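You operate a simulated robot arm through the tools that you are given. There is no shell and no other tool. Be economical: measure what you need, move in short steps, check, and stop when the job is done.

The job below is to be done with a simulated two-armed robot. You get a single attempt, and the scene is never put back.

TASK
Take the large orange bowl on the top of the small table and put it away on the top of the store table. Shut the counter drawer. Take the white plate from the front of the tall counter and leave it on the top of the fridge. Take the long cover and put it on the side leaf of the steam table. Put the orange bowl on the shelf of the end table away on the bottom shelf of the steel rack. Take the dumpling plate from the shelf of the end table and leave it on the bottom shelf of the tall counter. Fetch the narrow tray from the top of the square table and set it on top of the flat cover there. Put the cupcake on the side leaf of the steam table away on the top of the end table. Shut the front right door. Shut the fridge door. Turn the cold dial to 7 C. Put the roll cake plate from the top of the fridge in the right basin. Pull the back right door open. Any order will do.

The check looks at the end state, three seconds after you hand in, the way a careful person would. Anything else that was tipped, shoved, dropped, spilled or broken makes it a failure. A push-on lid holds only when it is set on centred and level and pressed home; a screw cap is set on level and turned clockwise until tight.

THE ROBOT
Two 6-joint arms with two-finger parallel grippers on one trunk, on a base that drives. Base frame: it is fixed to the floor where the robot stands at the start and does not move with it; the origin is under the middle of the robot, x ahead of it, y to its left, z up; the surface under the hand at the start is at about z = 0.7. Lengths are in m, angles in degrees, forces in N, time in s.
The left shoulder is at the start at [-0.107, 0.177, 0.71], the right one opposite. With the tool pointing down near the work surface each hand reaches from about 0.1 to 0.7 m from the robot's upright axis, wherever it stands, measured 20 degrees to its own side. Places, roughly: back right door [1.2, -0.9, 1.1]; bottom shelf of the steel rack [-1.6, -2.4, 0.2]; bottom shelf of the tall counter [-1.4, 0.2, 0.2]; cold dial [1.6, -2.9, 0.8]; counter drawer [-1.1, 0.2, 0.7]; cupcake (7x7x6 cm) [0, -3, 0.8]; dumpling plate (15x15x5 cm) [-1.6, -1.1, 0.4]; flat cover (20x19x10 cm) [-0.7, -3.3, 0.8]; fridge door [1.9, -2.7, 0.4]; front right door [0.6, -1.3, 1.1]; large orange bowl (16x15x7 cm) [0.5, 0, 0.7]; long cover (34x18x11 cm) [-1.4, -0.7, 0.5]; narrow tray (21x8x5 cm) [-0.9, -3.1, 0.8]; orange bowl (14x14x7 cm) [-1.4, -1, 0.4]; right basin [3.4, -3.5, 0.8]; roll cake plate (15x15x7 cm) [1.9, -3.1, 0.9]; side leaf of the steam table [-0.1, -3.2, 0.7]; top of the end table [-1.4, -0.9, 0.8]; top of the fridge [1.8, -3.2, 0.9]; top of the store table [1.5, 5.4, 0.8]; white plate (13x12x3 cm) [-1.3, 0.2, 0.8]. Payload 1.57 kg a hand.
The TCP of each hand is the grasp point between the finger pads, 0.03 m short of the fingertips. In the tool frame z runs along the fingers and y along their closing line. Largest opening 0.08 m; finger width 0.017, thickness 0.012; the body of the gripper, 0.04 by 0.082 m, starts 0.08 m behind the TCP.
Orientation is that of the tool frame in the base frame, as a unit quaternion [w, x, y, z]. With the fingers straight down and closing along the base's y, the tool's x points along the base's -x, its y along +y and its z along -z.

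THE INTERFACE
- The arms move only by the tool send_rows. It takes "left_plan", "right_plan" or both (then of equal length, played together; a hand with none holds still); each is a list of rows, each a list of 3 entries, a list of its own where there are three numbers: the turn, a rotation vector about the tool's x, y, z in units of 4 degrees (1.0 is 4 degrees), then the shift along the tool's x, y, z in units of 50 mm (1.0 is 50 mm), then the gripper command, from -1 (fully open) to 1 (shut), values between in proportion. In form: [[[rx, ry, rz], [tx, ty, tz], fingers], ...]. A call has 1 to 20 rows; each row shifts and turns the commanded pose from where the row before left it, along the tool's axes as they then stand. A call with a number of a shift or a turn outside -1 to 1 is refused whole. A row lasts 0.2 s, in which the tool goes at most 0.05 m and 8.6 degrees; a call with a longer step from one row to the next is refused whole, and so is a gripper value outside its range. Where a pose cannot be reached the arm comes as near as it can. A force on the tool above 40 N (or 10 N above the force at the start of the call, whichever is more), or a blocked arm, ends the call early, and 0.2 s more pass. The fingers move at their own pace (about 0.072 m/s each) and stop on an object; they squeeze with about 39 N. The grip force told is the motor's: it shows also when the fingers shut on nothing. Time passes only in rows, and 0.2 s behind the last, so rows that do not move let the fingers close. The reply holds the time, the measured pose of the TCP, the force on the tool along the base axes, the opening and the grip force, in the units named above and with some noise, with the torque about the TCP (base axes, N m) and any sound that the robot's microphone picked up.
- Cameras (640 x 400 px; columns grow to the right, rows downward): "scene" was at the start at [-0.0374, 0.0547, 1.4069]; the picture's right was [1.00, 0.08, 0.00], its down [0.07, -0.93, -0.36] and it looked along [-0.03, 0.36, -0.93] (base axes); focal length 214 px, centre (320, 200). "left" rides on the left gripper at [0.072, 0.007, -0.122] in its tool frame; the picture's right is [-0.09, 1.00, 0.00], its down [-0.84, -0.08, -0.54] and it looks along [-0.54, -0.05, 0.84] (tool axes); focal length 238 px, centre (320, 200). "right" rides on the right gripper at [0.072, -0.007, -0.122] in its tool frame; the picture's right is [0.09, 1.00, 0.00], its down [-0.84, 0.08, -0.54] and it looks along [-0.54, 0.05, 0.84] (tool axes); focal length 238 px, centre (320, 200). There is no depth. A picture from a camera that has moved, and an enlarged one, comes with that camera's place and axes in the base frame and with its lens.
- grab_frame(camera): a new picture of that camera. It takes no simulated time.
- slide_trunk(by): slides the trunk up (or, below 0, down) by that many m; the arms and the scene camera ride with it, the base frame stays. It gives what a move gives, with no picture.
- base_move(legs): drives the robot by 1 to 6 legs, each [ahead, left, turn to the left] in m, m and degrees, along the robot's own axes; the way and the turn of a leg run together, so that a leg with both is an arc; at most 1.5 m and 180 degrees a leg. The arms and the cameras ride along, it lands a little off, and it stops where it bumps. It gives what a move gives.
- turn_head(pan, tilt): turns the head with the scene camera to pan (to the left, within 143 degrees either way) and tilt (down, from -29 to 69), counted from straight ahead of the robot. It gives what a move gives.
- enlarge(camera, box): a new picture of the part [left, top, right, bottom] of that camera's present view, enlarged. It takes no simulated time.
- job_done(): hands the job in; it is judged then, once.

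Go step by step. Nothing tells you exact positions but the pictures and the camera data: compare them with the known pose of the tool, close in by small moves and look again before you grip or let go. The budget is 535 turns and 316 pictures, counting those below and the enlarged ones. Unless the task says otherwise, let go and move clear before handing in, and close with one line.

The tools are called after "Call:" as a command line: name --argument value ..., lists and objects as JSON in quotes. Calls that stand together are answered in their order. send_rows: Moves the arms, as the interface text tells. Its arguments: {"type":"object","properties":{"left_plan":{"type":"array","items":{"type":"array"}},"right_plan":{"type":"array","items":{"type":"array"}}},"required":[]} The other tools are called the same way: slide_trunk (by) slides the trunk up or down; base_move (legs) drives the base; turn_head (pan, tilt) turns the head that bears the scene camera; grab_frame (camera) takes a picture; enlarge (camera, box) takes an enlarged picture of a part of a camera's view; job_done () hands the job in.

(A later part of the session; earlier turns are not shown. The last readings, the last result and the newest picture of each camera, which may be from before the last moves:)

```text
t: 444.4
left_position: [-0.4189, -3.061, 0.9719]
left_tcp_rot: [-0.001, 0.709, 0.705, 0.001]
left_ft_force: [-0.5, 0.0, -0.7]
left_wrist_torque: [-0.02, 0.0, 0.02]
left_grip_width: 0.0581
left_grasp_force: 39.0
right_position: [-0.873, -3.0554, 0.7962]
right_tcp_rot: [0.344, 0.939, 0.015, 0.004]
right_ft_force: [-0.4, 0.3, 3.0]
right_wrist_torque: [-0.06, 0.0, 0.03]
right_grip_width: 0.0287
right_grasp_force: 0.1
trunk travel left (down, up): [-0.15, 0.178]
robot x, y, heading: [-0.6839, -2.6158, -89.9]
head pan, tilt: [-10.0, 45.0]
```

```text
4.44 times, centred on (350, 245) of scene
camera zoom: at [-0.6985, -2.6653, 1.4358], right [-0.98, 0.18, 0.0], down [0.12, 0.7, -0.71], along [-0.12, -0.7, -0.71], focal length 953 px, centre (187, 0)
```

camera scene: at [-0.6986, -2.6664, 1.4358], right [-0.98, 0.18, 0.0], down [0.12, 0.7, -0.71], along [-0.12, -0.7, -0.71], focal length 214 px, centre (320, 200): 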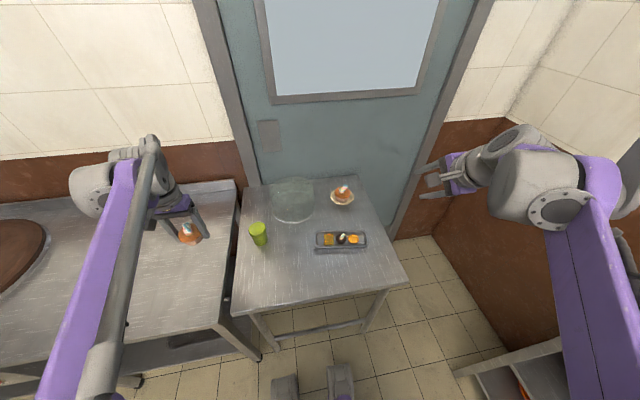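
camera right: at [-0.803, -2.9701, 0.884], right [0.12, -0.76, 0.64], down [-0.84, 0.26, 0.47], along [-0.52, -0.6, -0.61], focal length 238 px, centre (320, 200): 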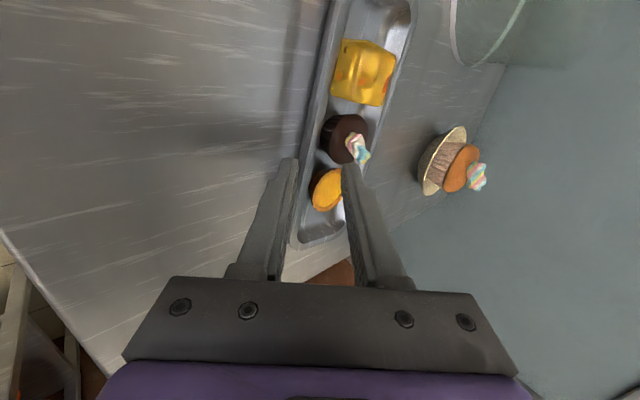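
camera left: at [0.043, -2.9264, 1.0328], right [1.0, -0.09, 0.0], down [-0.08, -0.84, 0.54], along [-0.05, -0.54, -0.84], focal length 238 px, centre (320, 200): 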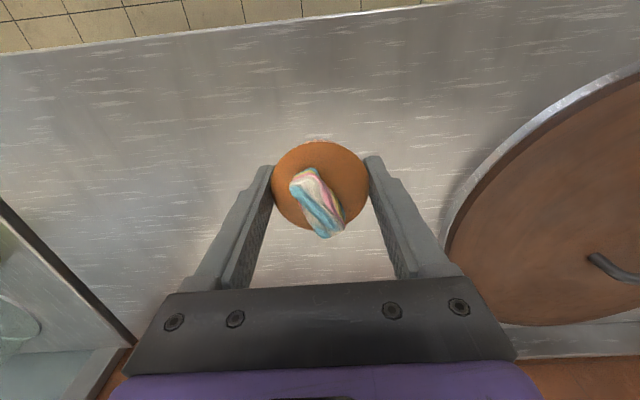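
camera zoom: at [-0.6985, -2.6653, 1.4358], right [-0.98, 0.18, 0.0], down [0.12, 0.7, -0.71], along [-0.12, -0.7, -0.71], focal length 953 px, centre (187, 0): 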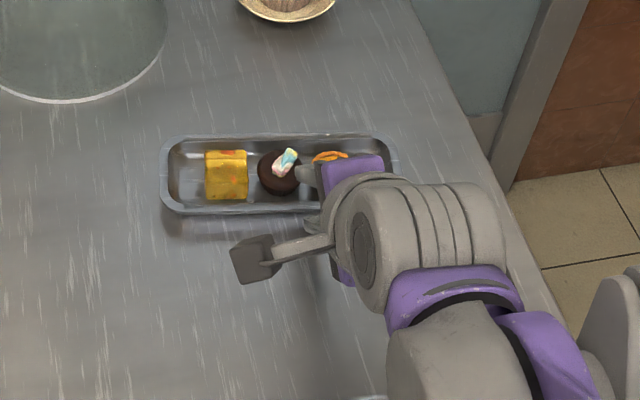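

The inner finger would press on the food here. I'll instead take the tray by its free west end wall; first retract and re-orient the hand.

Call:
send_rows --right_plan '[[[0, 0, 0], [0, 0, -0.6], 0.3], [[0, 0, 0], [0, 0.3, -0.8], 0.3], [[0, 0, 0], [-0.4, 0.5, -0.7], 0.3], [[0, 0, 0], [-0.6, 0.4, -0.6], 0.3], [[1, 0, 0], [-0.6, 0, 0], 0.3], [[1, 0, 0], [-0.6, 0, 0], 0.3], [[1, 0, 0], [-0.6, 0, 0], 0.3], [[1, 0, 0], [0, 0, 0], 0.3], [[1, 0, 0], [0, 0, 0], 0.3], [[1, 0, 0], [0, 0, 0], 0.3], [[1, 0, 0], [0, 0, 0], 0.3], [[1, 0, 0], [0, 0, 0], 0.3], [[1, 0, 0], [0, 0, 0], 0.3], [[1, 0, 0], [0, 0, 0], 0.3], [[0, 0, -1], [0, 0, 0], 0.3], [[0, 0, -1], [0, 0, 0], 0.3], [[0, 0, -1], [0, 0, 0], 0.3], [[0, 0, -1], [0, 0, 0], 0.3], [[0, 0, -1], [0, 0, 0], 0.3], [[0, 0, -1], [0, 0, 0], 0.3]]'

Call:
send_rows --right_plan '[[[0, 0, -1], [0, 0, 0], 0.1], [[0, 0, -1], [0, 0, 0], 0.1], [[0, 0, -1], [0, 0, 0], 0.1], [[0, 0, -1], [0, 0, 0], 0.1], [[0, 0, -1], [0, 0, 0], 0.1], [[0, 0, -1], [0, 0, 0], 0.1], [[0, 0, -1], [0, 0, 0], 0.1], [[0, 0, -1], [0, 0, 0], 0.1], [[0, 0, -1], [0, 0, 0], 0.1], [[0, 0, -1], [0, 0, 0], 0.1], [[0, 0, -1], [0, 0, 0], 0.1], [[0, 0, -1], [0, 0, 0], 0.1], [[0, 0, -1], [0, 0, 0], 0.1], [[0, 0, -1], [0, 0, 0], 0.1], [[0, 0, -1], [0, 0, 0], 0.1], [[0, 0, -1], [0, 0, 0], 0.1], [[0, 0, -0.5], [0, 0, 0], 0.1], [[-1, 0, 0], [0, 0, 0], 0.1], [[-1, 0, 0], [0, 0, 0], 0.1], [[-1, 0, 0], [0, 0, 0], 0.1]]'

Call:
send_rows --right_plan '[[[-1, 0, 0], [0, 0, 0], 0.1], [[-1, 0, 0], [0, 0, 0], 0.1], [[-1, 0, 0], [0, 0, 0], 0.1], [[-1, 0, 0], [0, 0, 0], 0.1], [[-1, 0, 0], [0, 0, 0], 0.1], [[0, 0, 0], [0, 0, 0], 0.1]]'

Call:
grab_frame --camera "right"

Call:
grab_frame --camera "scene"

```text
t: 448.6
left_position: [-0.4186, -3.0612, 0.9713]
left_tcp_rot: [-0.001, 0.709, 0.706, 0.0]
left_ft_force: [-0.4, 0.0, -0.9]
left_wrist_torque: [-0.03, -0.04, 0.05]
left_grip_width: 0.0581
left_grasp_force: 39.1
right_position: [-1.0132, -3.0184, 0.9386]
right_tcp_rot: [0.001, 0.975, 0.224, -0.002]
right_ft_force: [0.4, 0.2, -0.1]
right_wrist_torque: [-0.02, 0.01, -0.04]
right_grip_width: 0.0283
right_grasp_force: 0.1
trunk travel left (down, up): [-0.15, 0.178]
robot x, y, heading: [-0.6817, -2.6167, -90.1]
head pan, tilt: [-10.0, 45.0]
```

```text
t: 452.8
left_position: [-0.4188, -3.0614, 0.9704]
left_tcp_rot: [-0.001, 0.709, 0.705, 0.001]
left_ft_force: [-1.2, -0.2, 0.2]
left_wrist_torque: [0.02, 0.01, 0.0]
left_grip_width: 0.0584
left_grasp_force: 38.8
right_position: [-1.0139, -3.0197, 0.9385]
right_tcp_rot: [0.073, 0.692, 0.715, 0.073]
right_ft_force: [0.8, 0.0, 0.1]
right_wrist_torque: [0.03, 0.01, -0.03]
right_grip_width: 0.0359
right_grasp_force: 0.1
trunk travel left (down, up): [-0.15, 0.178]
robot x, y, heading: [-0.6858, -2.6193, -90.0]
head pan, tilt: [-10.0, 45.0]
```

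```text
t: 454.1
left_position: [-0.4181, -3.0615, 0.9715]
left_tcp_rot: [0.0, 0.709, 0.706, 0.0]
left_ft_force: [0.0, -0.2, -0.6]
left_wrist_torque: [0.01, 0.0, -0.01]
left_grip_width: 0.0581
left_grasp_force: 38.7
right_position: [-1.013, -3.0193, 0.9379]
right_tcp_rot: [0.192, 0.669, 0.691, 0.196]
right_ft_force: [-0.2, 0.1, 0.3]
right_wrist_torque: [-0.01, -0.01, -0.02]
right_grip_width: 0.0362
right_grasp_force: 0.1
trunk travel left (down, up): [-0.15, 0.178]
robot x, y, heading: [-0.6838, -2.6179, -90.2]
head pan, tilt: [-10.0, 45.0]
```

```text
158 pictures are left
camera right: at [-1.0858, -2.9489, 1.0376], right [0.84, 0.12, 0.53], down [-0.19, -0.84, 0.5], along [0.5, -0.53, -0.69], focal length 238 px, centre (320, 200)
```

right: 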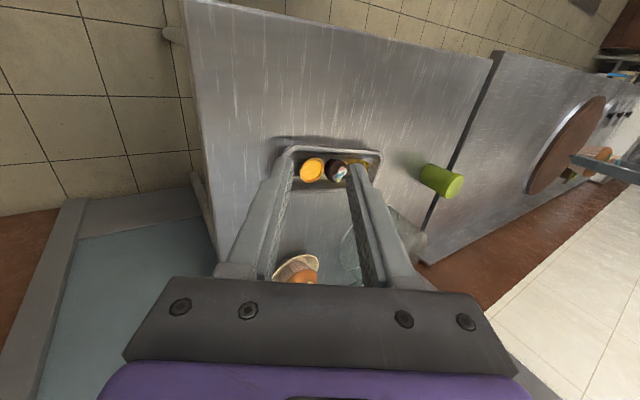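

```text
157 pictures are left
camera scene: at [-0.6984, -2.6655, 1.4358], right [-0.98, 0.18, 0.0], down [0.12, 0.7, -0.71], along [-0.12, -0.7, -0.71], focal length 214 px, centre (320, 200)
```

scene: 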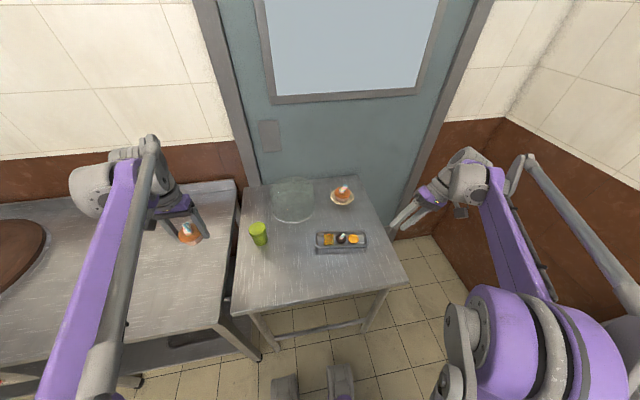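

Call:
send_rows --right_plan '[[[0, -0.54, 0.87], [0, 0, 0], 0.2], [[0, -0.54, 0.87], [0, 0, 0], 0.2], [[0, -0.54, 0.87], [0, 0, 0], 0.2], [[0, 0, 0], [-0.41, -0.23, 0.52], 0.2], [[0, 0, 0], [-0.41, -0.23, 0.52], 0.2], [[0, 0, 0], [-0.41, -0.23, 0.52], 0.2], [[0, 0, 0], [0, 0, 0], 0.2]]'

Call:
grab_frame --camera "right"

Call:
enlarge --camera "scene" --box '[290, 190, 450, 300]'

```text
t: 455.8
left_position: [-0.4182, -3.0613, 0.9706]
left_tcp_rot: [0.0, 0.709, 0.705, 0.0]
left_ft_force: [0.4, 0.4, -0.3]
left_wrist_torque: [-0.02, -0.03, -0.03]
left_grip_width: 0.0582
left_grasp_force: 39.1
right_position: [-1.0129, -3.0834, 0.853]
right_tcp_rot: [0.214, 0.739, 0.615, 0.174]
right_ft_force: [1.0, 0.8, -0.1]
right_wrist_torque: [0.02, 0.02, -0.01]
right_grip_width: 0.0321
right_grasp_force: 0.0
trunk travel left (down, up): [-0.15, 0.178]
robot x, y, heading: [-0.6824, -2.6151, -90.2]
head pan, tilt: [-10.0, 45.0]
```

```text
156 pictures are left
camera right: at [-1.0679, -2.9984, 0.9535], right [0.85, -0.06, 0.53], down [-0.37, -0.78, 0.5], along [0.38, -0.62, -0.69], focal length 238 px, centre (320, 200)
```

right: 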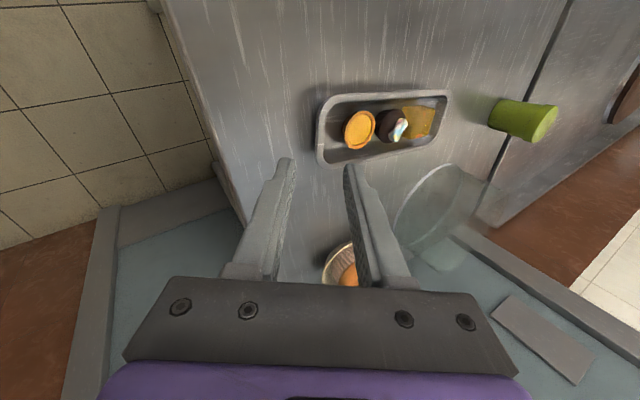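

```text
3.64 times, centred on (370, 245) of scene
camera zoom: at [-0.6983, -2.6651, 1.4358], right [-0.98, 0.18, 0.0], down [0.12, 0.7, -0.71], along [-0.12, -0.7, -0.71], focal length 780 px, centre (138, 36)
```

zoom: 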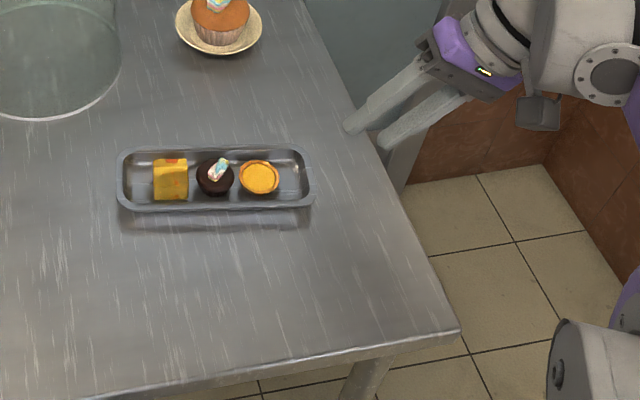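

Call:
send_rows --right_plan '[[[0, 0, 0], [0, 0, 0.6], 0.25], [[0, 0, 0], [0, 0, 0.6], 0.25], [[0, 0, 0], [0, 0, 0.4], 0.25], [[0, 0, 0], [0, 0, 0.15], 0.25], [[0, 0, 0], [0, 0, 0.15], 0.25], [[0, 0, 0], [0, 0, 0], 0.25]]'

Call:
grab_frame --camera "right"

Call:
enlarge --camera "scene" --box '[290, 190, 450, 300]'

```text
t: 456.9
left_position: [-0.4175, -3.0617, 0.9704]
left_tcp_rot: [0.0, 0.709, 0.705, 0.0]
left_ft_force: [-0.2, 0.4, -0.5]
left_wrist_torque: [-0.01, -0.02, 0.02]
left_grip_width: 0.0582
left_grasp_force: 39.1
right_position: [-0.97, -3.0904, 0.7783]
right_tcp_rot: [0.213, 0.741, 0.613, 0.172]
right_ft_force: [-4.1, 5.2, 16.8]
right_wrist_torque: [0.26, 0.25, -0.02]
right_grip_width: 0.026
right_grasp_force: 0.1
trunk travel left (down, up): [-0.15, 0.178]
robot x, y, heading: [-0.6854, -2.6179, -90.2]
head pan, tilt: [-10.0, 45.0]
stopped in row 5 (right hand): the force on the tool passed its limit at 53 N (the readings are from after the stop); the commanded pose is now the measured one
```

```text
154 pictures are left
camera right: at [-1.0242, -3.0061, 0.8777], right [0.85, -0.07, 0.52], down [-0.37, -0.78, 0.51], along [0.37, -0.63, -0.68], focal length 238 px, centre (320, 200)
```

right: 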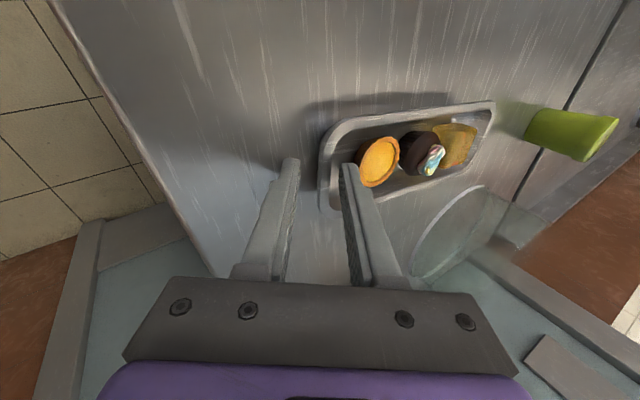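

```text
3.64 times, centred on (370, 245) of scene
camera zoom: at [-0.6984, -2.6644, 1.4359], right [-0.98, 0.18, 0.0], down [0.12, 0.7, -0.71], along [-0.13, -0.7, -0.71], focal length 780 px, centre (138, 36)
```

zoom: 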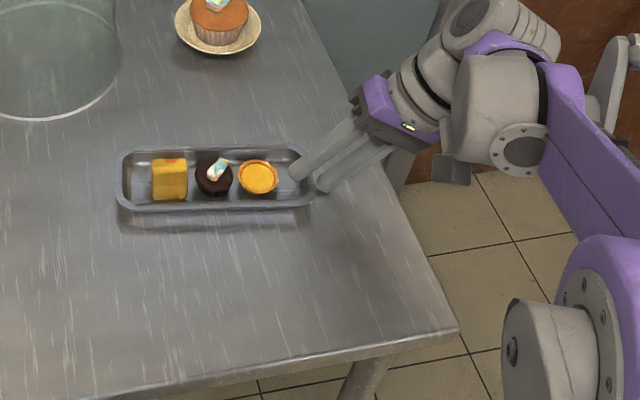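

Call:
send_rows --right_plan '[[[0, 0, 0], [0, 0.05, -0.06], 0.25], [[0, 0, 0], [0, 0, 0], 0.7], [[0, 0, 0], [0, 0, 0], 1], [[0, 0, 0], [0, 0, 0], 1], [[0, 0, 0], [0, 0, 0], 1]]'

Call:
grab_frame --camera "right"

```text
t: 458.1
left_position: [-0.4188, -3.0605, 0.9702]
left_tcp_rot: [0.0, 0.71, 0.704, 0.001]
left_ft_force: [-0.5, -0.2, -0.5]
left_wrist_torque: [-0.02, 0.03, 0.03]
left_grip_width: 0.0582
left_grasp_force: 38.4
right_position: [-0.9689, -3.0912, 0.7807]
right_tcp_rot: [0.214, 0.741, 0.613, 0.172]
right_ft_force: [-0.9, 0.9, 1.5]
right_wrist_torque: [-0.12, 0.14, 0.07]
right_grip_width: 0.0072
right_grasp_force: 26.4
trunk travel left (down, up): [-0.15, 0.178]
robot x, y, heading: [-0.6839, -2.6167, -90.1]
head pan, tilt: [-10.0, 45.0]
```

```text
152 pictures are left
camera right: at [-1.0234, -3.0075, 0.8803], right [0.85, -0.07, 0.52], down [-0.37, -0.78, 0.51], along [0.37, -0.63, -0.68], focal length 238 px, centre (320, 200)
```

right: 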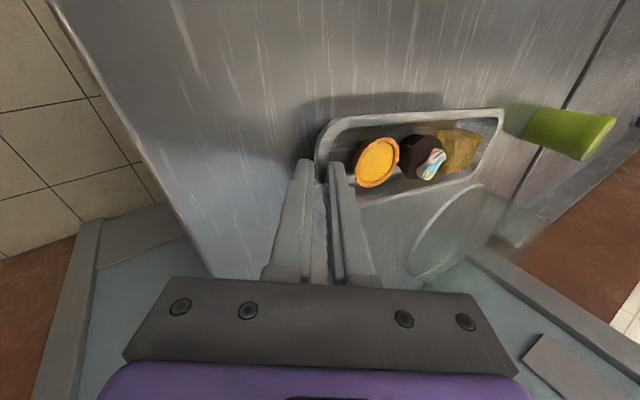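

Call:
send_rows --right_plan '[[[0, 0, 0], [0, 0.1, -0.17], 1], [[0, 0, 0], [0, 0.1, -0.17], 1], [[0, 0, 0], [0, 0.21, -0.34], 1], [[0, 0, 0], [0, 0.21, -0.34], 1], [[0, 0, 0], [0, 0, 0], 1]]'

Call:
grab_frame --camera "right"

Call:
enlarge --camera "scene" --box '[230, 150, 450, 300]'

```text
t: 459.3
left_position: [-0.4188, -3.0615, 0.9715]
left_tcp_rot: [-0.001, 0.71, 0.705, 0.001]
left_ft_force: [-0.4, 0.2, -0.1]
left_wrist_torque: [-0.02, -0.01, 0.01]
left_grip_width: 0.0582
left_grasp_force: 39.0
right_position: [-0.9701, -3.0909, 0.8409]
right_tcp_rot: [0.213, 0.741, 0.613, 0.172]
right_ft_force: [-0.2, -0.1, -2.1]
right_wrist_torque: [0.04, 0.18, 0.01]
right_grip_width: 0.0071
right_grasp_force: 26.5
trunk travel left (down, up): [-0.15, 0.178]
robot x, y, heading: [-0.6808, -2.6159, -90.1]
head pan, tilt: [-10.0, 45.0]
```

```text
151 pictures are left
camera right: at [-1.0242, -3.0074, 0.9407], right [0.85, -0.07, 0.52], down [-0.37, -0.78, 0.51], along [0.37, -0.63, -0.68], focal length 238 px, centre (320, 200)
```

right: 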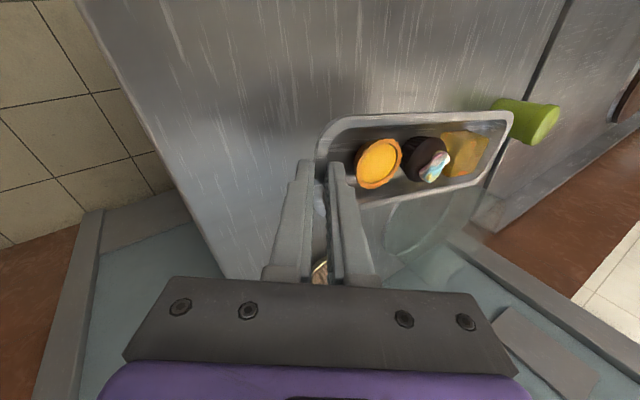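

```text
2.67 times, centred on (340, 225) of scene
camera zoom: at [-0.699, -2.6659, 1.4358], right [-0.98, 0.18, 0.0], down [0.12, 0.7, -0.71], along [-0.12, -0.7, -0.71], focal length 572 px, centre (267, 133)
```

zoom: 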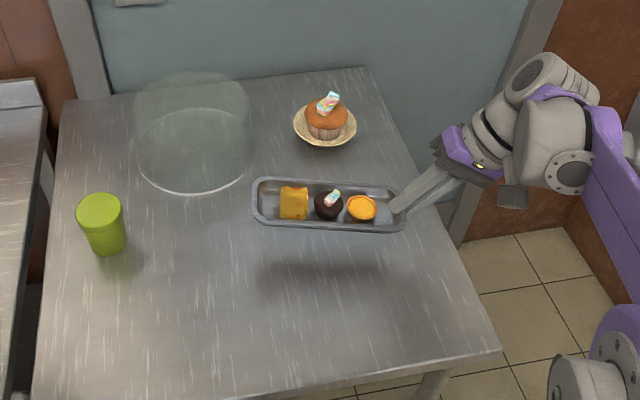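

Tray is held level. I raise it above the dome's flat top (z≈0.84), edge closer, and carry it over the dome.

Call:
send_rows --right_plan '[[[0, 0, 0], [0, 0.39, -0.62], 1], [[0, 0, 0], [0, 0.39, -0.62], 1], [[0, 0, 0], [0, 0.39, -0.62], 1], [[0, 0, 0], [0, 0, 0], 1]]'

Call:
base_move --legs '[[0.08, 0, 0]]'

Call:
send_rows --right_plan '[[[0, 0, 0], [-0.485, 0.628, 0.39], 1], [[0, 0, 0], [-0.485, 0.628, 0.39], 1], [[0, 0, 0], [-0.485, 0.628, 0.39], 1], [[0, 0, 0], [-0.485, 0.628, 0.39], 1], [[0, 0, 0], [0, 0, 0], 1]]'

Call:
enlarge --camera "scene" --box '[230, 120, 450, 270]'

Call:
grab_frame --camera "right"

```text
t: 460.3
left_position: [-0.4183, -3.0623, 0.971]
left_tcp_rot: [-0.001, 0.709, 0.705, 0.0]
left_ft_force: [-0.5, -0.4, -0.6]
left_wrist_torque: [-0.02, 0.02, -0.04]
left_grip_width: 0.0581
left_grasp_force: 39.1
right_position: [-0.9693, -3.0909, 0.9504]
right_tcp_rot: [0.214, 0.741, 0.613, 0.172]
right_ft_force: [0.1, 0.5, -1.2]
right_wrist_torque: [0.06, 0.22, -0.03]
right_grip_width: 0.0069
right_grasp_force: 26.1
trunk travel left (down, up): [-0.15, 0.178]
robot x, y, heading: [-0.6878, -2.6189, -90.3]
head pan, tilt: [-10.0, 45.0]
```

```text
t: 461.4
left_position: [-0.4188, -3.142, 0.9723]
left_tcp_rot: [-0.001, 0.709, 0.705, 0.001]
left_ft_force: [1.0, -0.4, -0.1]
left_wrist_torque: [-0.01, -0.02, 0.0]
left_grip_width: 0.0583
left_grasp_force: 38.9
right_position: [-0.9686, -3.1703, 0.9493]
right_tcp_rot: [0.213, 0.741, 0.613, 0.173]
right_ft_force: [0.1, -0.7, -1.3]
right_wrist_torque: [0.04, 0.18, -0.01]
right_grip_width: 0.0071
right_grasp_force: 26.2
trunk travel left (down, up): [-0.15, 0.178]
robot x, y, heading: [-0.6887, -2.6953, -90.1]
head pan, tilt: [-10.0, 45.0]
```

```text
t: 462.6
left_position: [-0.4182, -3.1406, 0.9708]
left_tcp_rot: [0.0, 0.709, 0.705, 0.0]
left_ft_force: [0.6, 0.6, -0.5]
left_wrist_torque: [0.0, -0.03, 0.0]
left_grip_width: 0.0583
left_grasp_force: 39.0
right_position: [-0.8434, -3.2924, 0.9512]
right_tcp_rot: [0.213, 0.741, 0.613, 0.172]
right_ft_force: [-0.3, 0.7, -1.6]
right_wrist_torque: [0.01, 0.22, 0.02]
right_grip_width: 0.0068
right_grasp_force: 26.2
trunk travel left (down, up): [-0.15, 0.178]
robot x, y, heading: [-0.686, -2.699, -90.0]
head pan, tilt: [-10.0, 45.0]
```

```text
2.67 times, centred on (340, 195) of scene
camera zoom: at [-0.6994, -2.7445, 1.4358], right [-0.98, 0.18, 0.0], down [0.12, 0.7, -0.71], along [-0.12, -0.7, -0.71], focal length 572 px, centre (267, 213)
```

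zoom: 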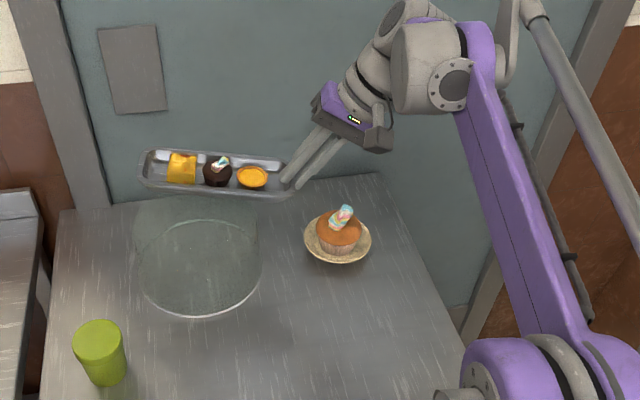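

```text
148 pictures are left
camera right: at [-0.8973, -3.2081, 1.0504], right [0.85, -0.07, 0.52], down [-0.37, -0.78, 0.51], along [0.37, -0.63, -0.68], focal length 238 px, centre (320, 200)
```

right: 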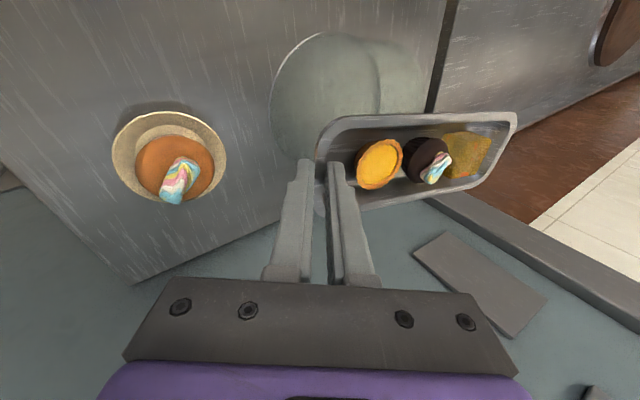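

Call:
send_rows --right_plan '[[[0, 0, 0], [-0.2, 0.69, 0.43], 1], [[0, 0, 0], [0, -0.32, 0.51], 1], [[0, 0, 0], [0, -0.2, 0.32], 1], [[0, 0, 0], [0, 0, 0], 1]]'

Call:
enlarge --camera "scene" --box '[230, 120, 450, 270]'

Call:
grab_frame --camera "right"

```text
t: 463.6
left_position: [-0.4171, -3.1416, 0.971]
left_tcp_rot: [-0.001, 0.709, 0.706, 0.0]
left_ft_force: [0.1, 0.4, 0.2]
left_wrist_torque: [0.0, -0.04, 0.01]
left_grip_width: 0.0584
left_grasp_force: 39.0
right_position: [-0.8048, -3.3117, 0.9006]
right_tcp_rot: [0.213, 0.741, 0.613, 0.172]
right_ft_force: [-0.2, 0.5, -2.2]
right_wrist_torque: [-0.01, 0.27, 0.02]
right_grip_width: 0.0067
right_grasp_force: 26.9
trunk travel left (down, up): [-0.15, 0.178]
robot x, y, heading: [-0.6843, -2.6951, -90.1]
head pan, tilt: [-10.0, 45.0]
```

```text
2.67 times, centred on (340, 195) of scene
camera zoom: at [-0.6992, -2.745, 1.4358], right [-0.98, 0.18, 0.0], down [0.12, 0.7, -0.71], along [-0.12, -0.7, -0.71], focal length 572 px, centre (267, 213)
```

zoom: 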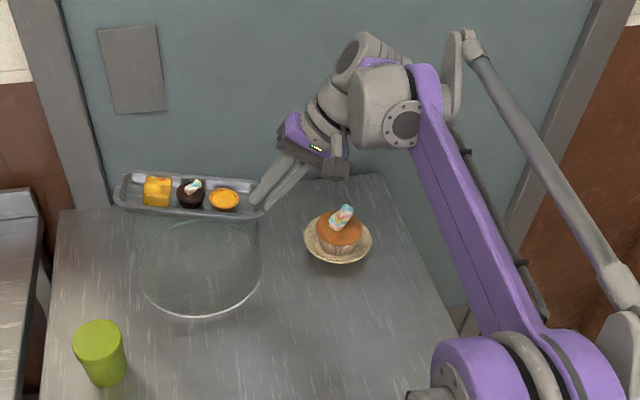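

```text
146 pictures are left
camera right: at [-0.8592, -3.2263, 1.0003], right [0.85, -0.07, 0.52], down [-0.37, -0.78, 0.51], along [0.37, -0.63, -0.68], focal length 238 px, centre (320, 200)
```

right: 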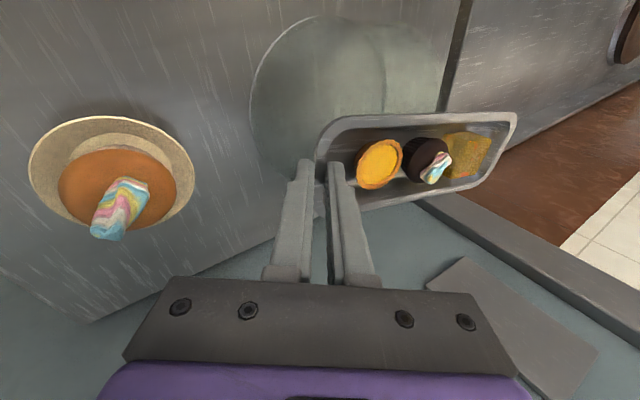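

Call:
enlarge --camera "right" --box '[220, 0, 540, 230]'

Call:
enlarge --camera "scene" --box '[260, 160, 350, 250]'

```text
1.74 times, centred on (380, 115) of right
camera zoom: at [-0.8592, -3.2263, 1.0003], right [0.85, -0.07, 0.52], down [-0.37, -0.78, 0.51], along [0.37, -0.63, -0.68], focal length 414 px, centre (216, 348)
```

zoom: 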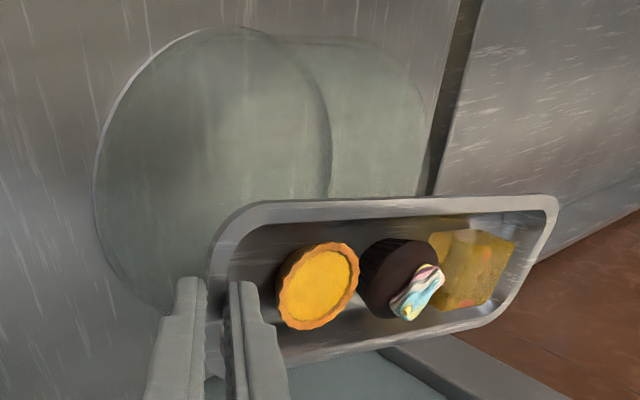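

```text
4.44 times, centred on (305, 205) of scene
camera zoom: at [-0.6992, -2.745, 1.4358], right [-0.98, 0.18, 0.0], down [0.12, 0.7, -0.71], along [-0.12, -0.7, -0.71], focal length 953 px, centre (387, 178)
```

zoom: 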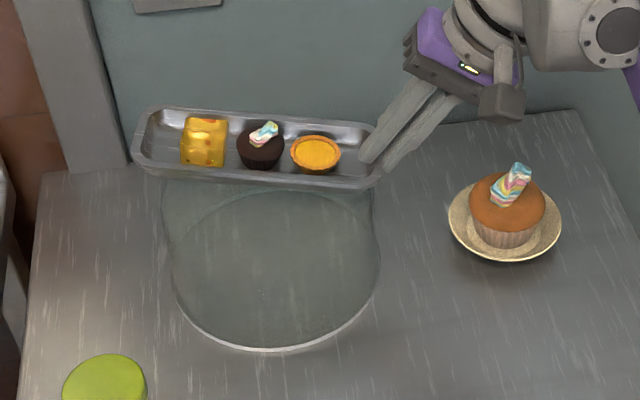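

Call:
send_rows --right_plan '[[[0, 0, 0], [0.32, -0.22, -0.14], 1], [[0, 0, 0], [0, -0.08, 0.13], 1], [[0, 0, 0], [0, -0.08, 0.13], 1], [[0, 0, 0], [0, 0, 0], 1]]'

Call:
enlarge --camera "scene" --box '[260, 160, 350, 250]'

```text
t: 464.6
left_position: [-0.4196, -3.1408, 0.9708]
left_tcp_rot: [0.0, 0.709, 0.705, 0.0]
left_ft_force: [-0.6, -0.1, 0.0]
left_wrist_torque: [0.01, 0.02, -0.03]
left_grip_width: 0.0583
left_grasp_force: 38.8
right_position: [-0.8148, -3.2932, 0.8853]
right_tcp_rot: [0.214, 0.741, 0.613, 0.173]
right_ft_force: [0.5, 0.1, -1.8]
right_wrist_torque: [0.03, 0.2, 0.01]
right_grip_width: 0.0071
right_grasp_force: 26.2
trunk travel left (down, up): [-0.15, 0.178]
robot x, y, heading: [-0.6847, -2.6961, -90.1]
head pan, tilt: [-10.0, 45.0]
```

```text
4.44 times, centred on (305, 205) of scene
camera zoom: at [-0.699, -2.7452, 1.4358], right [-0.98, 0.18, 0.0], down [0.12, 0.7, -0.71], along [-0.12, -0.7, -0.71], focal length 953 px, centre (387, 178)
```

zoom: 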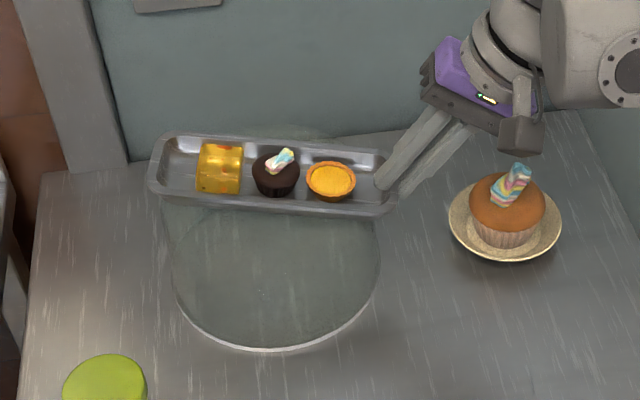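

Nicely centred over the dome. I lower to contact.

Call:
send_rows --right_plan '[[[0, 0, 0], [0, -0.053, 0.085], 1], [[0, 0, 0], [0, -0.053, 0.085], 1], [[0, 0, 0], [0, -0.053, 0.085], 1], [[0, 0, 0], [0, 0, 0], 1]]'

```text
t: 465.6
left_position: [-0.4186, -3.1394, 0.972]
left_tcp_rot: [0.0, 0.709, 0.705, -0.001]
left_ft_force: [0.0, -1.0, -0.6]
left_wrist_torque: [0.02, 0.03, 0.02]
left_grip_width: 0.0581
left_grasp_force: 38.8
right_position: [-0.8129, -3.2913, 0.8723]
right_tcp_rot: [0.214, 0.741, 0.613, 0.172]
right_ft_force: [0.3, -0.6, 20.8]
right_wrist_torque: [-0.13, -0.44, 0.02]
right_grip_width: 0.0071
right_grasp_force: 26.5
trunk travel left (down, up): [-0.15, 0.178]
robot x, y, heading: [-0.6838, -2.6956, -90.2]
head pan, tilt: [-10.0, 45.0]
```

Call:
send_rows --right_plan '[[[0, 0, 0], [0, 0.02, -0.034], 1], [[0, 0, 0], [0, 0, 0], 0.7], [[0, 0, 0], [0, 0, 0], 0.55], [[0, 0, 0], [0, 0, 0], 0.55]]'

Call:
grab_frame --camera "right"

```text
t: 466.6
left_position: [-0.4189, -3.1415, 0.9722]
left_tcp_rot: [-0.001, 0.709, 0.705, 0.001]
left_ft_force: [0.7, 0.5, -0.4]
left_wrist_torque: [-0.01, 0.0, -0.06]
left_grip_width: 0.0582
left_grasp_force: 38.8
right_position: [-0.8133, -3.2946, 0.8725]
right_tcp_rot: [0.213, 0.741, 0.613, 0.173]
right_ft_force: [0.2, -0.1, -0.5]
right_wrist_torque: [0.02, 0.0, -0.03]
right_grip_width: 0.0182
right_grasp_force: 0.0
trunk travel left (down, up): [-0.15, 0.178]
robot x, y, heading: [-0.69, -2.6986, -90.1]
head pan, tilt: [-10.0, 45.0]
```

```text
142 pictures are left
camera right: at [-0.8688, -3.2082, 0.9722], right [0.85, -0.07, 0.52], down [-0.37, -0.78, 0.51], along [0.37, -0.63, -0.68], focal length 238 px, centre (320, 200)
```

right: 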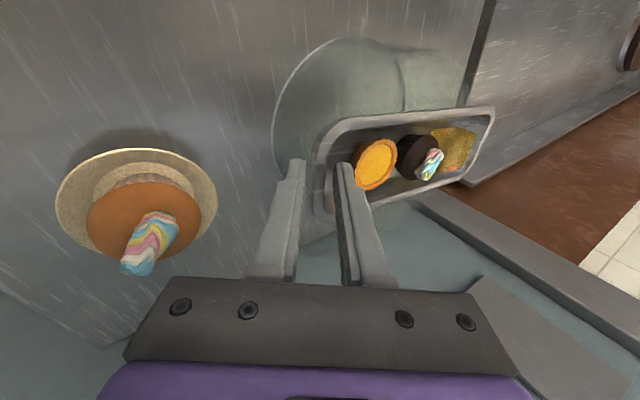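

Call:
send_rows --right_plan '[[[0, 0, 0], [0, 0, -0.3], 0.55], [[0, 0, 0], [0, 0, -0.4], 0.55], [[0, 0, 0], [0, 0, -0.6], 0.55], [[0, 0, 0], [0, 0.2, -0.8], 0.55], [[0, 0, 0], [0, 0.2, -0.8], 0.55], [[0, 0, 0], [0, 0, 0], 0]]'

Call:
enlarge --camera "scene" --box '[230, 120, 450, 270]'

```text
t: 468.0
left_position: [-0.4169, -3.1417, 0.9707]
left_tcp_rot: [0.0, 0.709, 0.705, 0.0]
left_ft_force: [0.2, 0.6, 0.5]
left_wrist_torque: [-0.01, 0.01, 0.02]
left_grip_width: 0.0582
left_grasp_force: 38.8
right_position: [-0.8707, -3.282, 1.0064]
right_tcp_rot: [0.214, 0.741, 0.613, 0.172]
right_ft_force: [0.4, 0.7, 1.4]
right_wrist_torque: [0.0, -0.05, 0.0]
right_grip_width: 0.0401
right_grasp_force: 0.1
trunk travel left (down, up): [-0.15, 0.178]
robot x, y, heading: [-0.6826, -2.6956, -90.2]
head pan, tilt: [-10.0, 45.0]
```

```text
2.67 times, centred on (340, 195) of scene
camera zoom: at [-0.6989, -2.7449, 1.4358], right [-0.98, 0.18, 0.0], down [0.12, 0.7, -0.71], along [-0.12, -0.7, -0.71], focal length 572 px, centre (267, 213)
```

zoom: 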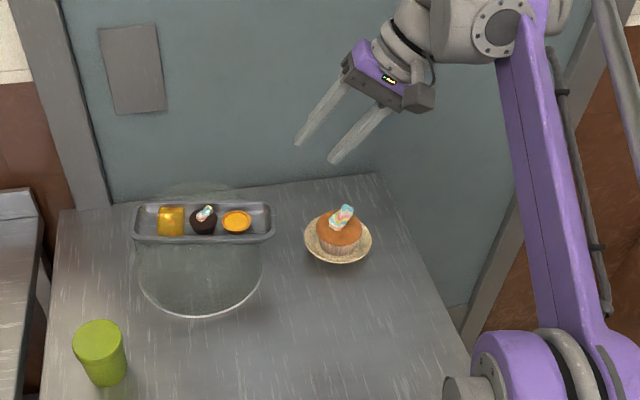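

Tray sits on the dome. I restore the right hand, back out and head for the end table with the cupcake.

Call:
send_rows --right_plan '[[[0, 0.54, -0.87], [0, 0, -0.4], -0.5], [[0, 0.54, -0.87], [0, 0, 0], -1], [[0, 0.54, -0.87], [0, 0, 0], -1], [[1, 0, 0], [0, 0, 0], -1], [[1, 0, 0], [0, 0, 0], -1], [[1, 0, 0], [0, 0, 0], -1], [[1, 0, 0], [0, 0, 0], -1], [[1, 0, 0], [0, 0, 0], -1], [[1, 0, 0], [0, 0, 0], -1], [[1, 0, 0], [0, 0, 0], -1], [[1, 0, 0], [0, 0, 0], -1], [[0, 0, 0], [0.8, 0, 0], -1], [[0, 0, 0], [0.8, 0, 0], -1], [[0, 0, 0], [0.8, 0, 0], -1], [[0, 0, 0], [0, 0, 0], -1]]'

Call:
base_move --legs '[[-0.75, 0.1, 0], [-0.6, 0.1, 0], [0, 0, -90]]'

Call:
turn_head --pan 0 --tilt 40

Call:
grab_frame --camera "scene"

```text
t: 471.2
left_position: [-0.4182, -3.1416, 0.9713]
left_tcp_rot: [-0.001, 0.709, 0.705, 0.001]
left_ft_force: [0.2, 0.4, -0.4]
left_wrist_torque: [0.02, 0.0, -0.02]
left_grip_width: 0.0584
left_grasp_force: 39.2
right_position: [-0.8833, -3.1376, 1.0077]
right_tcp_rot: [0.0, 0.699, 0.715, -0.004]
right_ft_force: [0.8, -0.8, 0.2]
right_wrist_torque: [0.0, 0.02, 0.04]
right_grip_width: 0.0798
right_grasp_force: 0.1
right hand out of reach, approached as far as the arm can: row 1, 3, 7
trunk travel left (down, up): [-0.15, 0.178]
robot x, y, heading: [-0.6845, -2.6969, -90.2]
head pan, tilt: [-10.0, 45.0]
```

```text
t: 482.2
left_position: [-0.9255, -1.6069, 0.9721]
left_tcp_rot: [0.0, 1.0, -0.01, 0.001]
left_ft_force: [-0.1, 0.4, 0.6]
left_wrist_torque: [-0.01, 0.02, 0.0]
left_grip_width: 0.0584
left_grasp_force: 39.0
right_position: [-0.9158, -1.143, 1.0068]
right_tcp_rot: [-0.003, 1.0, 0.005, -0.004]
right_ft_force: [-0.7, 0.5, 0.1]
right_wrist_torque: [-0.03, -0.04, -0.01]
right_grip_width: 0.0799
right_grasp_force: 0.2
trunk travel left (down, up): [-0.15, 0.178]
robot x, y, heading: [-0.4767, -1.3479, 179.0]
head pan, tilt: [-10.0, 45.0]
```

```text
t: 482.9
left_position: [-0.9258, -1.6072, 0.9708]
left_tcp_rot: [0.0, 1.0, -0.01, 0.001]
left_ft_force: [0.5, 0.0, -0.1]
left_wrist_torque: [0.0, 0.01, 0.02]
left_grip_width: 0.0582
left_grasp_force: 38.9
right_position: [-0.9156, -1.1433, 1.0081]
right_tcp_rot: [-0.002, 1.0, 0.006, -0.003]
right_ft_force: [0.7, 0.8, -0.2]
right_wrist_torque: [-0.02, 0.0, 0.02]
right_grip_width: 0.0799
right_grasp_force: 0.0
trunk travel left (down, up): [-0.15, 0.178]
robot x, y, heading: [-0.4771, -1.3501, 179.0]
head pan, tilt: [0.0, 40.0]
```

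```text
140 pictures are left
camera scene: at [-0.5298, -1.347, 1.443], right [0.02, 1.0, 0.0], down [0.64, -0.01, -0.77], along [-0.77, 0.01, -0.64], focal length 214 px, centre (320, 200)
```

scene: 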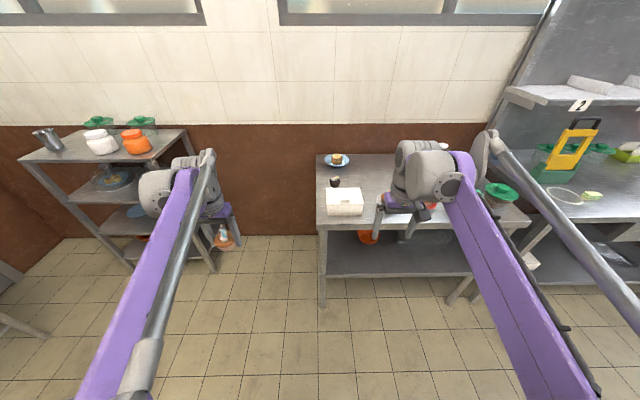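

Call:
base_move --legs '[[0, -0.3, 1]]'

Call:
turn_head --pan 0 --tilt 45

Call:
grab_frame --camera "scene"

Call:
grab_frame --camera "right"

```text
t: 486.1
left_position: [-0.9194, -1.3133, 0.9721]
left_tcp_rot: [0.0, 1.0, -0.002, 0.0]
left_ft_force: [0.1, -0.3, -0.5]
left_wrist_torque: [0.01, 0.0, -0.02]
left_grip_width: 0.0582
left_grasp_force: 38.9
right_position: [-0.915, -0.8506, 1.0089]
right_tcp_rot: [-0.003, 1.0, 0.014, -0.004]
right_ft_force: [0.5, 0.1, 0.5]
right_wrist_torque: [0.0, 0.0, 0.04]
right_grip_width: 0.08
right_grasp_force: 0.1
trunk travel left (down, up): [-0.15, 0.178]
robot x, y, heading: [-0.4716, -1.0476, 180.0]
head pan, tilt: [0.0, 40.0]
```

```text
t: 486.8
left_position: [-0.9185, -1.3143, 0.9716]
left_tcp_rot: [0.001, 1.0, -0.001, 0.0]
left_ft_force: [0.0, -0.9, -0.6]
left_wrist_torque: [0.03, 0.03, 0.01]
left_grip_width: 0.0583
left_grasp_force: 39.2
right_position: [-0.9162, -0.8496, 1.0082]
right_tcp_rot: [-0.003, 1.0, 0.014, -0.004]
right_ft_force: [0.8, -0.5, 0.1]
right_wrist_torque: [0.01, -0.06, -0.01]
right_grip_width: 0.0801
right_grasp_force: 0.1
trunk travel left (down, up): [-0.15, 0.178]
robot x, y, heading: [-0.4719, -1.0443, 180.0]
head pan, tilt: [0.0, 45.0]
```

```text
139 pictures are left
camera scene: at [-0.5235, -1.0475, 1.4358], right [0.0, 1.0, 0.0], down [0.71, 0.0, -0.71], along [-0.71, 0.0, -0.71], focal length 214 px, centre (320, 200)
```

scene: 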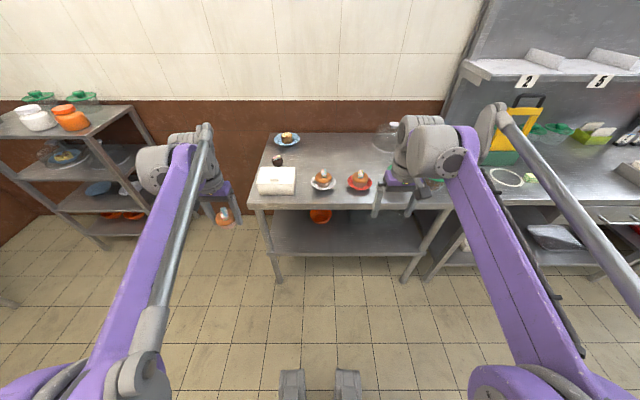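

```text
138 pictures are left
camera right: at [-0.8432, -0.8414, 1.1294], right [0.12, -0.99, -0.01], down [-0.83, -0.1, 0.55], along [-0.54, -0.06, -0.84], focal length 238 px, centre (320, 200)
```

right: 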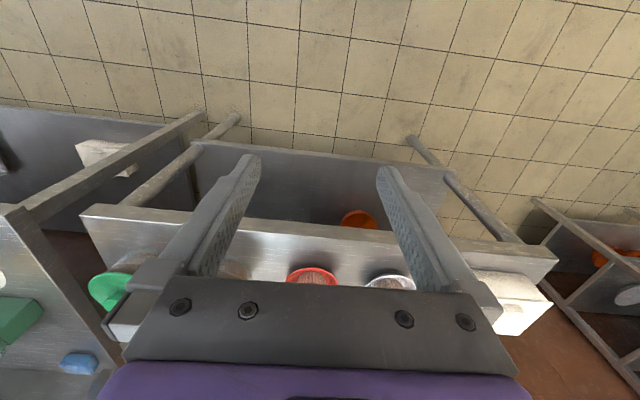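

Call:
send_rows --right_plan '[[[0, 0, 0], [0.9, 0, 0], -1], [[0, 0, 0], [0.9, -0.3, 0], -1], [[0, 0, 0], [0.9, -0.3, 0], -1], [[0, 0, 0], [0.9, -0.3, 0], -1], [[0, 0, 0], [0, 0, 0], -1]]'

Call:
base_move --legs '[[0.25, -0.3, 0]]'

Call:
grab_frame --camera "scene"

```text
t: 488.0
left_position: [-0.9195, -1.314, 0.9712]
left_tcp_rot: [0.0, 1.0, -0.002, 0.001]
left_ft_force: [-0.2, 1.0, -0.9]
left_wrist_torque: [-0.02, 0.02, -0.01]
left_grip_width: 0.0583
left_grasp_force: 38.9
right_position: [-0.7362, -0.7991, 1.0075]
right_tcp_rot: [-0.002, 1.0, 0.014, -0.004]
right_ft_force: [-1.0, 0.2, 0.5]
right_wrist_torque: [0.02, -0.01, -0.01]
right_grip_width: 0.0799
right_grasp_force: 0.0
trunk travel left (down, up): [-0.15, 0.178]
robot x, y, heading: [-0.4743, -1.0458, 180.2]
head pan, tilt: [0.0, 45.0]
```

```text
t: 491.2
left_position: [-1.1661, -1.013, 0.971]
left_tcp_rot: [0.001, 1.0, -0.002, 0.0]
left_ft_force: [0.7, 0.0, -0.6]
left_wrist_torque: [0.03, -0.02, -0.04]
left_grip_width: 0.0582
left_grasp_force: 38.6
right_position: [-0.9827, -0.4996, 1.0087]
right_tcp_rot: [-0.002, 1.0, 0.012, -0.003]
right_ft_force: [-0.2, 0.4, 0.2]
right_wrist_torque: [0.02, 0.01, -0.02]
right_grip_width: 0.0801
right_grasp_force: 0.1
trunk travel left (down, up): [-0.15, 0.178]
robot x, y, heading: [-0.7206, -0.7489, 180.1]
head pan, tilt: [0.0, 45.0]
```

```text
137 pictures are left
camera scene: at [-0.7696, -0.7482, 1.4358], right [0.0, 1.0, 0.0], down [0.71, 0.0, -0.71], along [-0.71, 0.0, -0.71], focal length 214 px, centre (320, 200)
```

scene: 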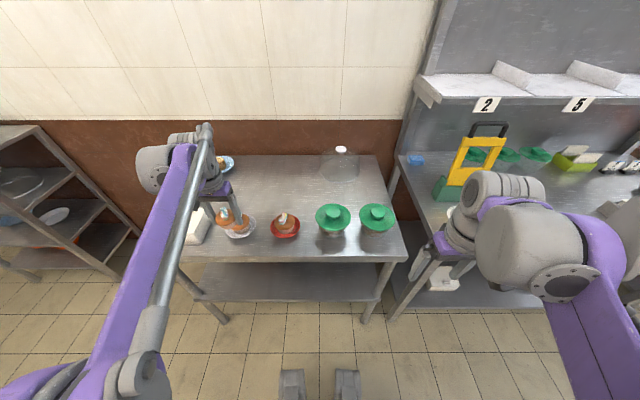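

Call:
base_move --legs '[[0.2, 0, 0]]'

Call:
send_rows --left_plan '[[[0, 0, 0], [0, -0.75, 0], 0.1], [[0, 0, 0], [0, -0.75, 0], 0.1], [[0, 0, 0], [-0.5, -0.75, 0], 0.1], [[0, 0, 0], [-0.5, -0.75, 0], 0.1], [[0, 0, 0], [-0.5, 0, 0], 0.1], [[0, 0, 0], [-0.5, 0, 0.5], 0.1], [[0, 0, 0], [0, 0, 0.6], 0.1], [[0, 0, 0], [0, 0, 0.6], 0.1], [[0, 0, 0], [0, 0, 0], 0.1]]'

Call:
grab_frame --camera "scene"

Call:
grab_frame --camera "left"

```text
t: 492.8
left_position: [-1.366, -1.0144, 0.971]
left_tcp_rot: [0.0, 1.0, -0.001, 0.001]
left_ft_force: [0.0, -0.2, -1.3]
left_wrist_torque: [0.01, -0.02, 0.02]
left_grip_width: 0.0581
left_grasp_force: 39.2
right_position: [-1.1833, -0.5005, 1.0078]
right_tcp_rot: [-0.003, 1.0, 0.012, -0.002]
right_ft_force: [0.9, 0.2, 0.8]
right_wrist_torque: [0.04, -0.01, -0.03]
right_grip_width: 0.0803
right_grasp_force: 0.1
trunk travel left (down, up): [-0.15, 0.178]
robot x, y, heading: [-0.9176, -0.7522, 179.9]
head pan, tilt: [0.0, 45.0]
```

```text
t: 494.8
left_position: [-1.4646, -0.8647, 0.8842]
left_tcp_rot: [0.0, 1.0, -0.001, 0.001]
left_ft_force: [0.2, -0.3, 0.2]
left_wrist_torque: [0.01, 0.01, -0.06]
left_grip_width: 0.0582
left_grasp_force: 38.9
right_position: [-1.1826, -0.5021, 1.0077]
right_tcp_rot: [-0.002, 1.0, 0.013, -0.004]
right_ft_force: [-1.0, 0.4, 0.2]
right_wrist_torque: [0.03, 0.02, 0.0]
right_grip_width: 0.08
right_grasp_force: 0.0
trunk travel left (down, up): [-0.15, 0.178]
robot x, y, heading: [-0.9177, -0.746, 179.9]
head pan, tilt: [0.0, 45.0]
```

```text
136 pictures are left
camera scene: at [-0.9694, -0.7483, 1.4358], right [0.0, 1.0, 0.0], down [0.71, 0.0, -0.71], along [-0.71, 0.0, -0.71], focal length 214 px, centre (320, 200)
```

scene: 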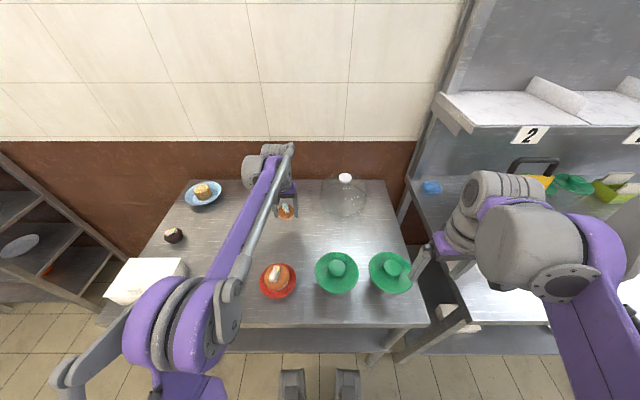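

```text
135 pictures are left
camera left: at [-1.3923, -0.8713, 1.0071], right [-0.1, -1.0, 0.0], down [-0.84, 0.08, 0.54], along [-0.54, 0.05, -0.84], focal length 238 px, centre (320, 200)
```

left: 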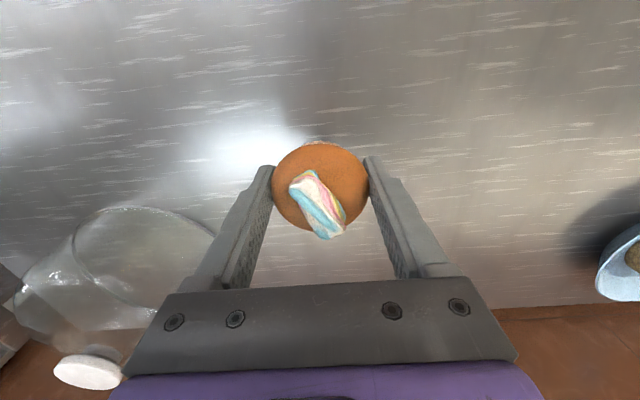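

Call:
send_rows --left_plan '[[[0, 0, 0], [0, 0, 0.5], 0.1], [[0, 0, 0], [0, 0, 0.4], 0.1], [[0, 0, 0], [0, 0, 0.15], 0.1], [[0, 0, 0], [0, 0, 0.15], 0.1], [[0, 0, 0], [0, 0, 0.1], 0.1], [[0, 0, 0], [0, 0, 0.1], 0.1], [[0, 0, 0], [0, 0, 0.1], 0.1], [[0, 0, 0], [0, 0, 0], 0.1]]'

```text
t: 495.8
left_position: [-1.4619, -0.8636, 0.8302]
left_tcp_rot: [0.0, 1.0, -0.001, -0.001]
left_ft_force: [2.0, 0.4, 18.0]
left_wrist_torque: [0.06, -0.14, 0.0]
left_grip_width: 0.0582
left_grasp_force: 39.0
right_position: [-1.1819, -0.5005, 1.0077]
right_tcp_rot: [-0.003, 1.0, 0.014, -0.004]
right_ft_force: [-0.2, 0.1, 0.0]
right_wrist_torque: [0.0, -0.04, -0.01]
right_grip_width: 0.08
right_grasp_force: 0.0
trunk travel left (down, up): [-0.15, 0.178]
robot x, y, heading: [-0.9228, -0.7485, 179.9]
head pan, tilt: [0.0, 45.0]
stopped in row 5 (left hand): the force on the tool passed its limit at 58 N (the readings are from after the stop); the commanded pose is now the measured one
```

Call:
send_rows --left_plan '[[[0, 0, 0], [0, 0, -0.04], 0.1], [[0, 0, 0], [0, 0, 0], -0.6], [[0, 0, 0], [0, 0, 0], -1], [[0, 0, 0], [0, 0, -0.4], -1], [[0, 0, 0], [0, 0, -0.8], -1], [[0, 0, 0], [0, 0, -0.9], -1], [[0, 0, 0], [0, 0, -0.9], -1], [[0, 0, 0], [0, 0, 0], -1]]'

Call:
grab_frame --camera "left"

```text
t: 497.6
left_position: [-1.465, -0.8649, 0.9808]
left_tcp_rot: [0.0, 1.0, -0.003, -0.001]
left_ft_force: [0.5, -0.7, 1.3]
left_wrist_torque: [0.02, -0.02, 0.03]
left_grip_width: 0.0799
left_grasp_force: 0.1
right_position: [-1.1833, -0.501, 1.0077]
right_tcp_rot: [-0.003, 1.0, 0.013, -0.004]
right_ft_force: [0.7, -0.2, 0.3]
right_wrist_torque: [0.01, 0.02, 0.0]
right_grip_width: 0.08
right_grasp_force: 0.0
trunk travel left (down, up): [-0.15, 0.178]
robot x, y, heading: [-0.92, -0.7438, 179.7]
head pan, tilt: [0.0, 45.0]
```

```text
134 pictures are left
camera left: at [-1.3931, -0.8715, 1.1022], right [-0.1, -1.0, 0.0], down [-0.84, 0.08, 0.54], along [-0.54, 0.05, -0.84], focal length 238 px, centre (320, 200)
```

left: 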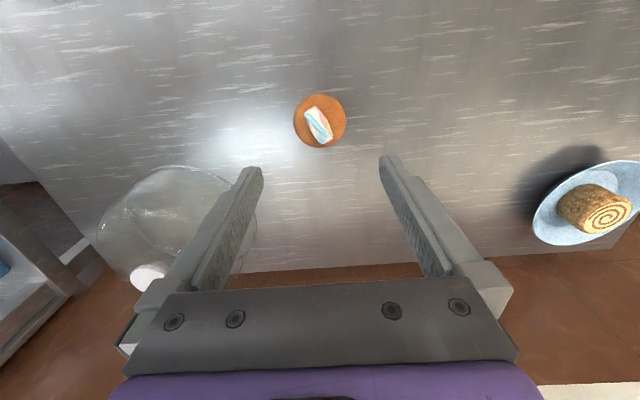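

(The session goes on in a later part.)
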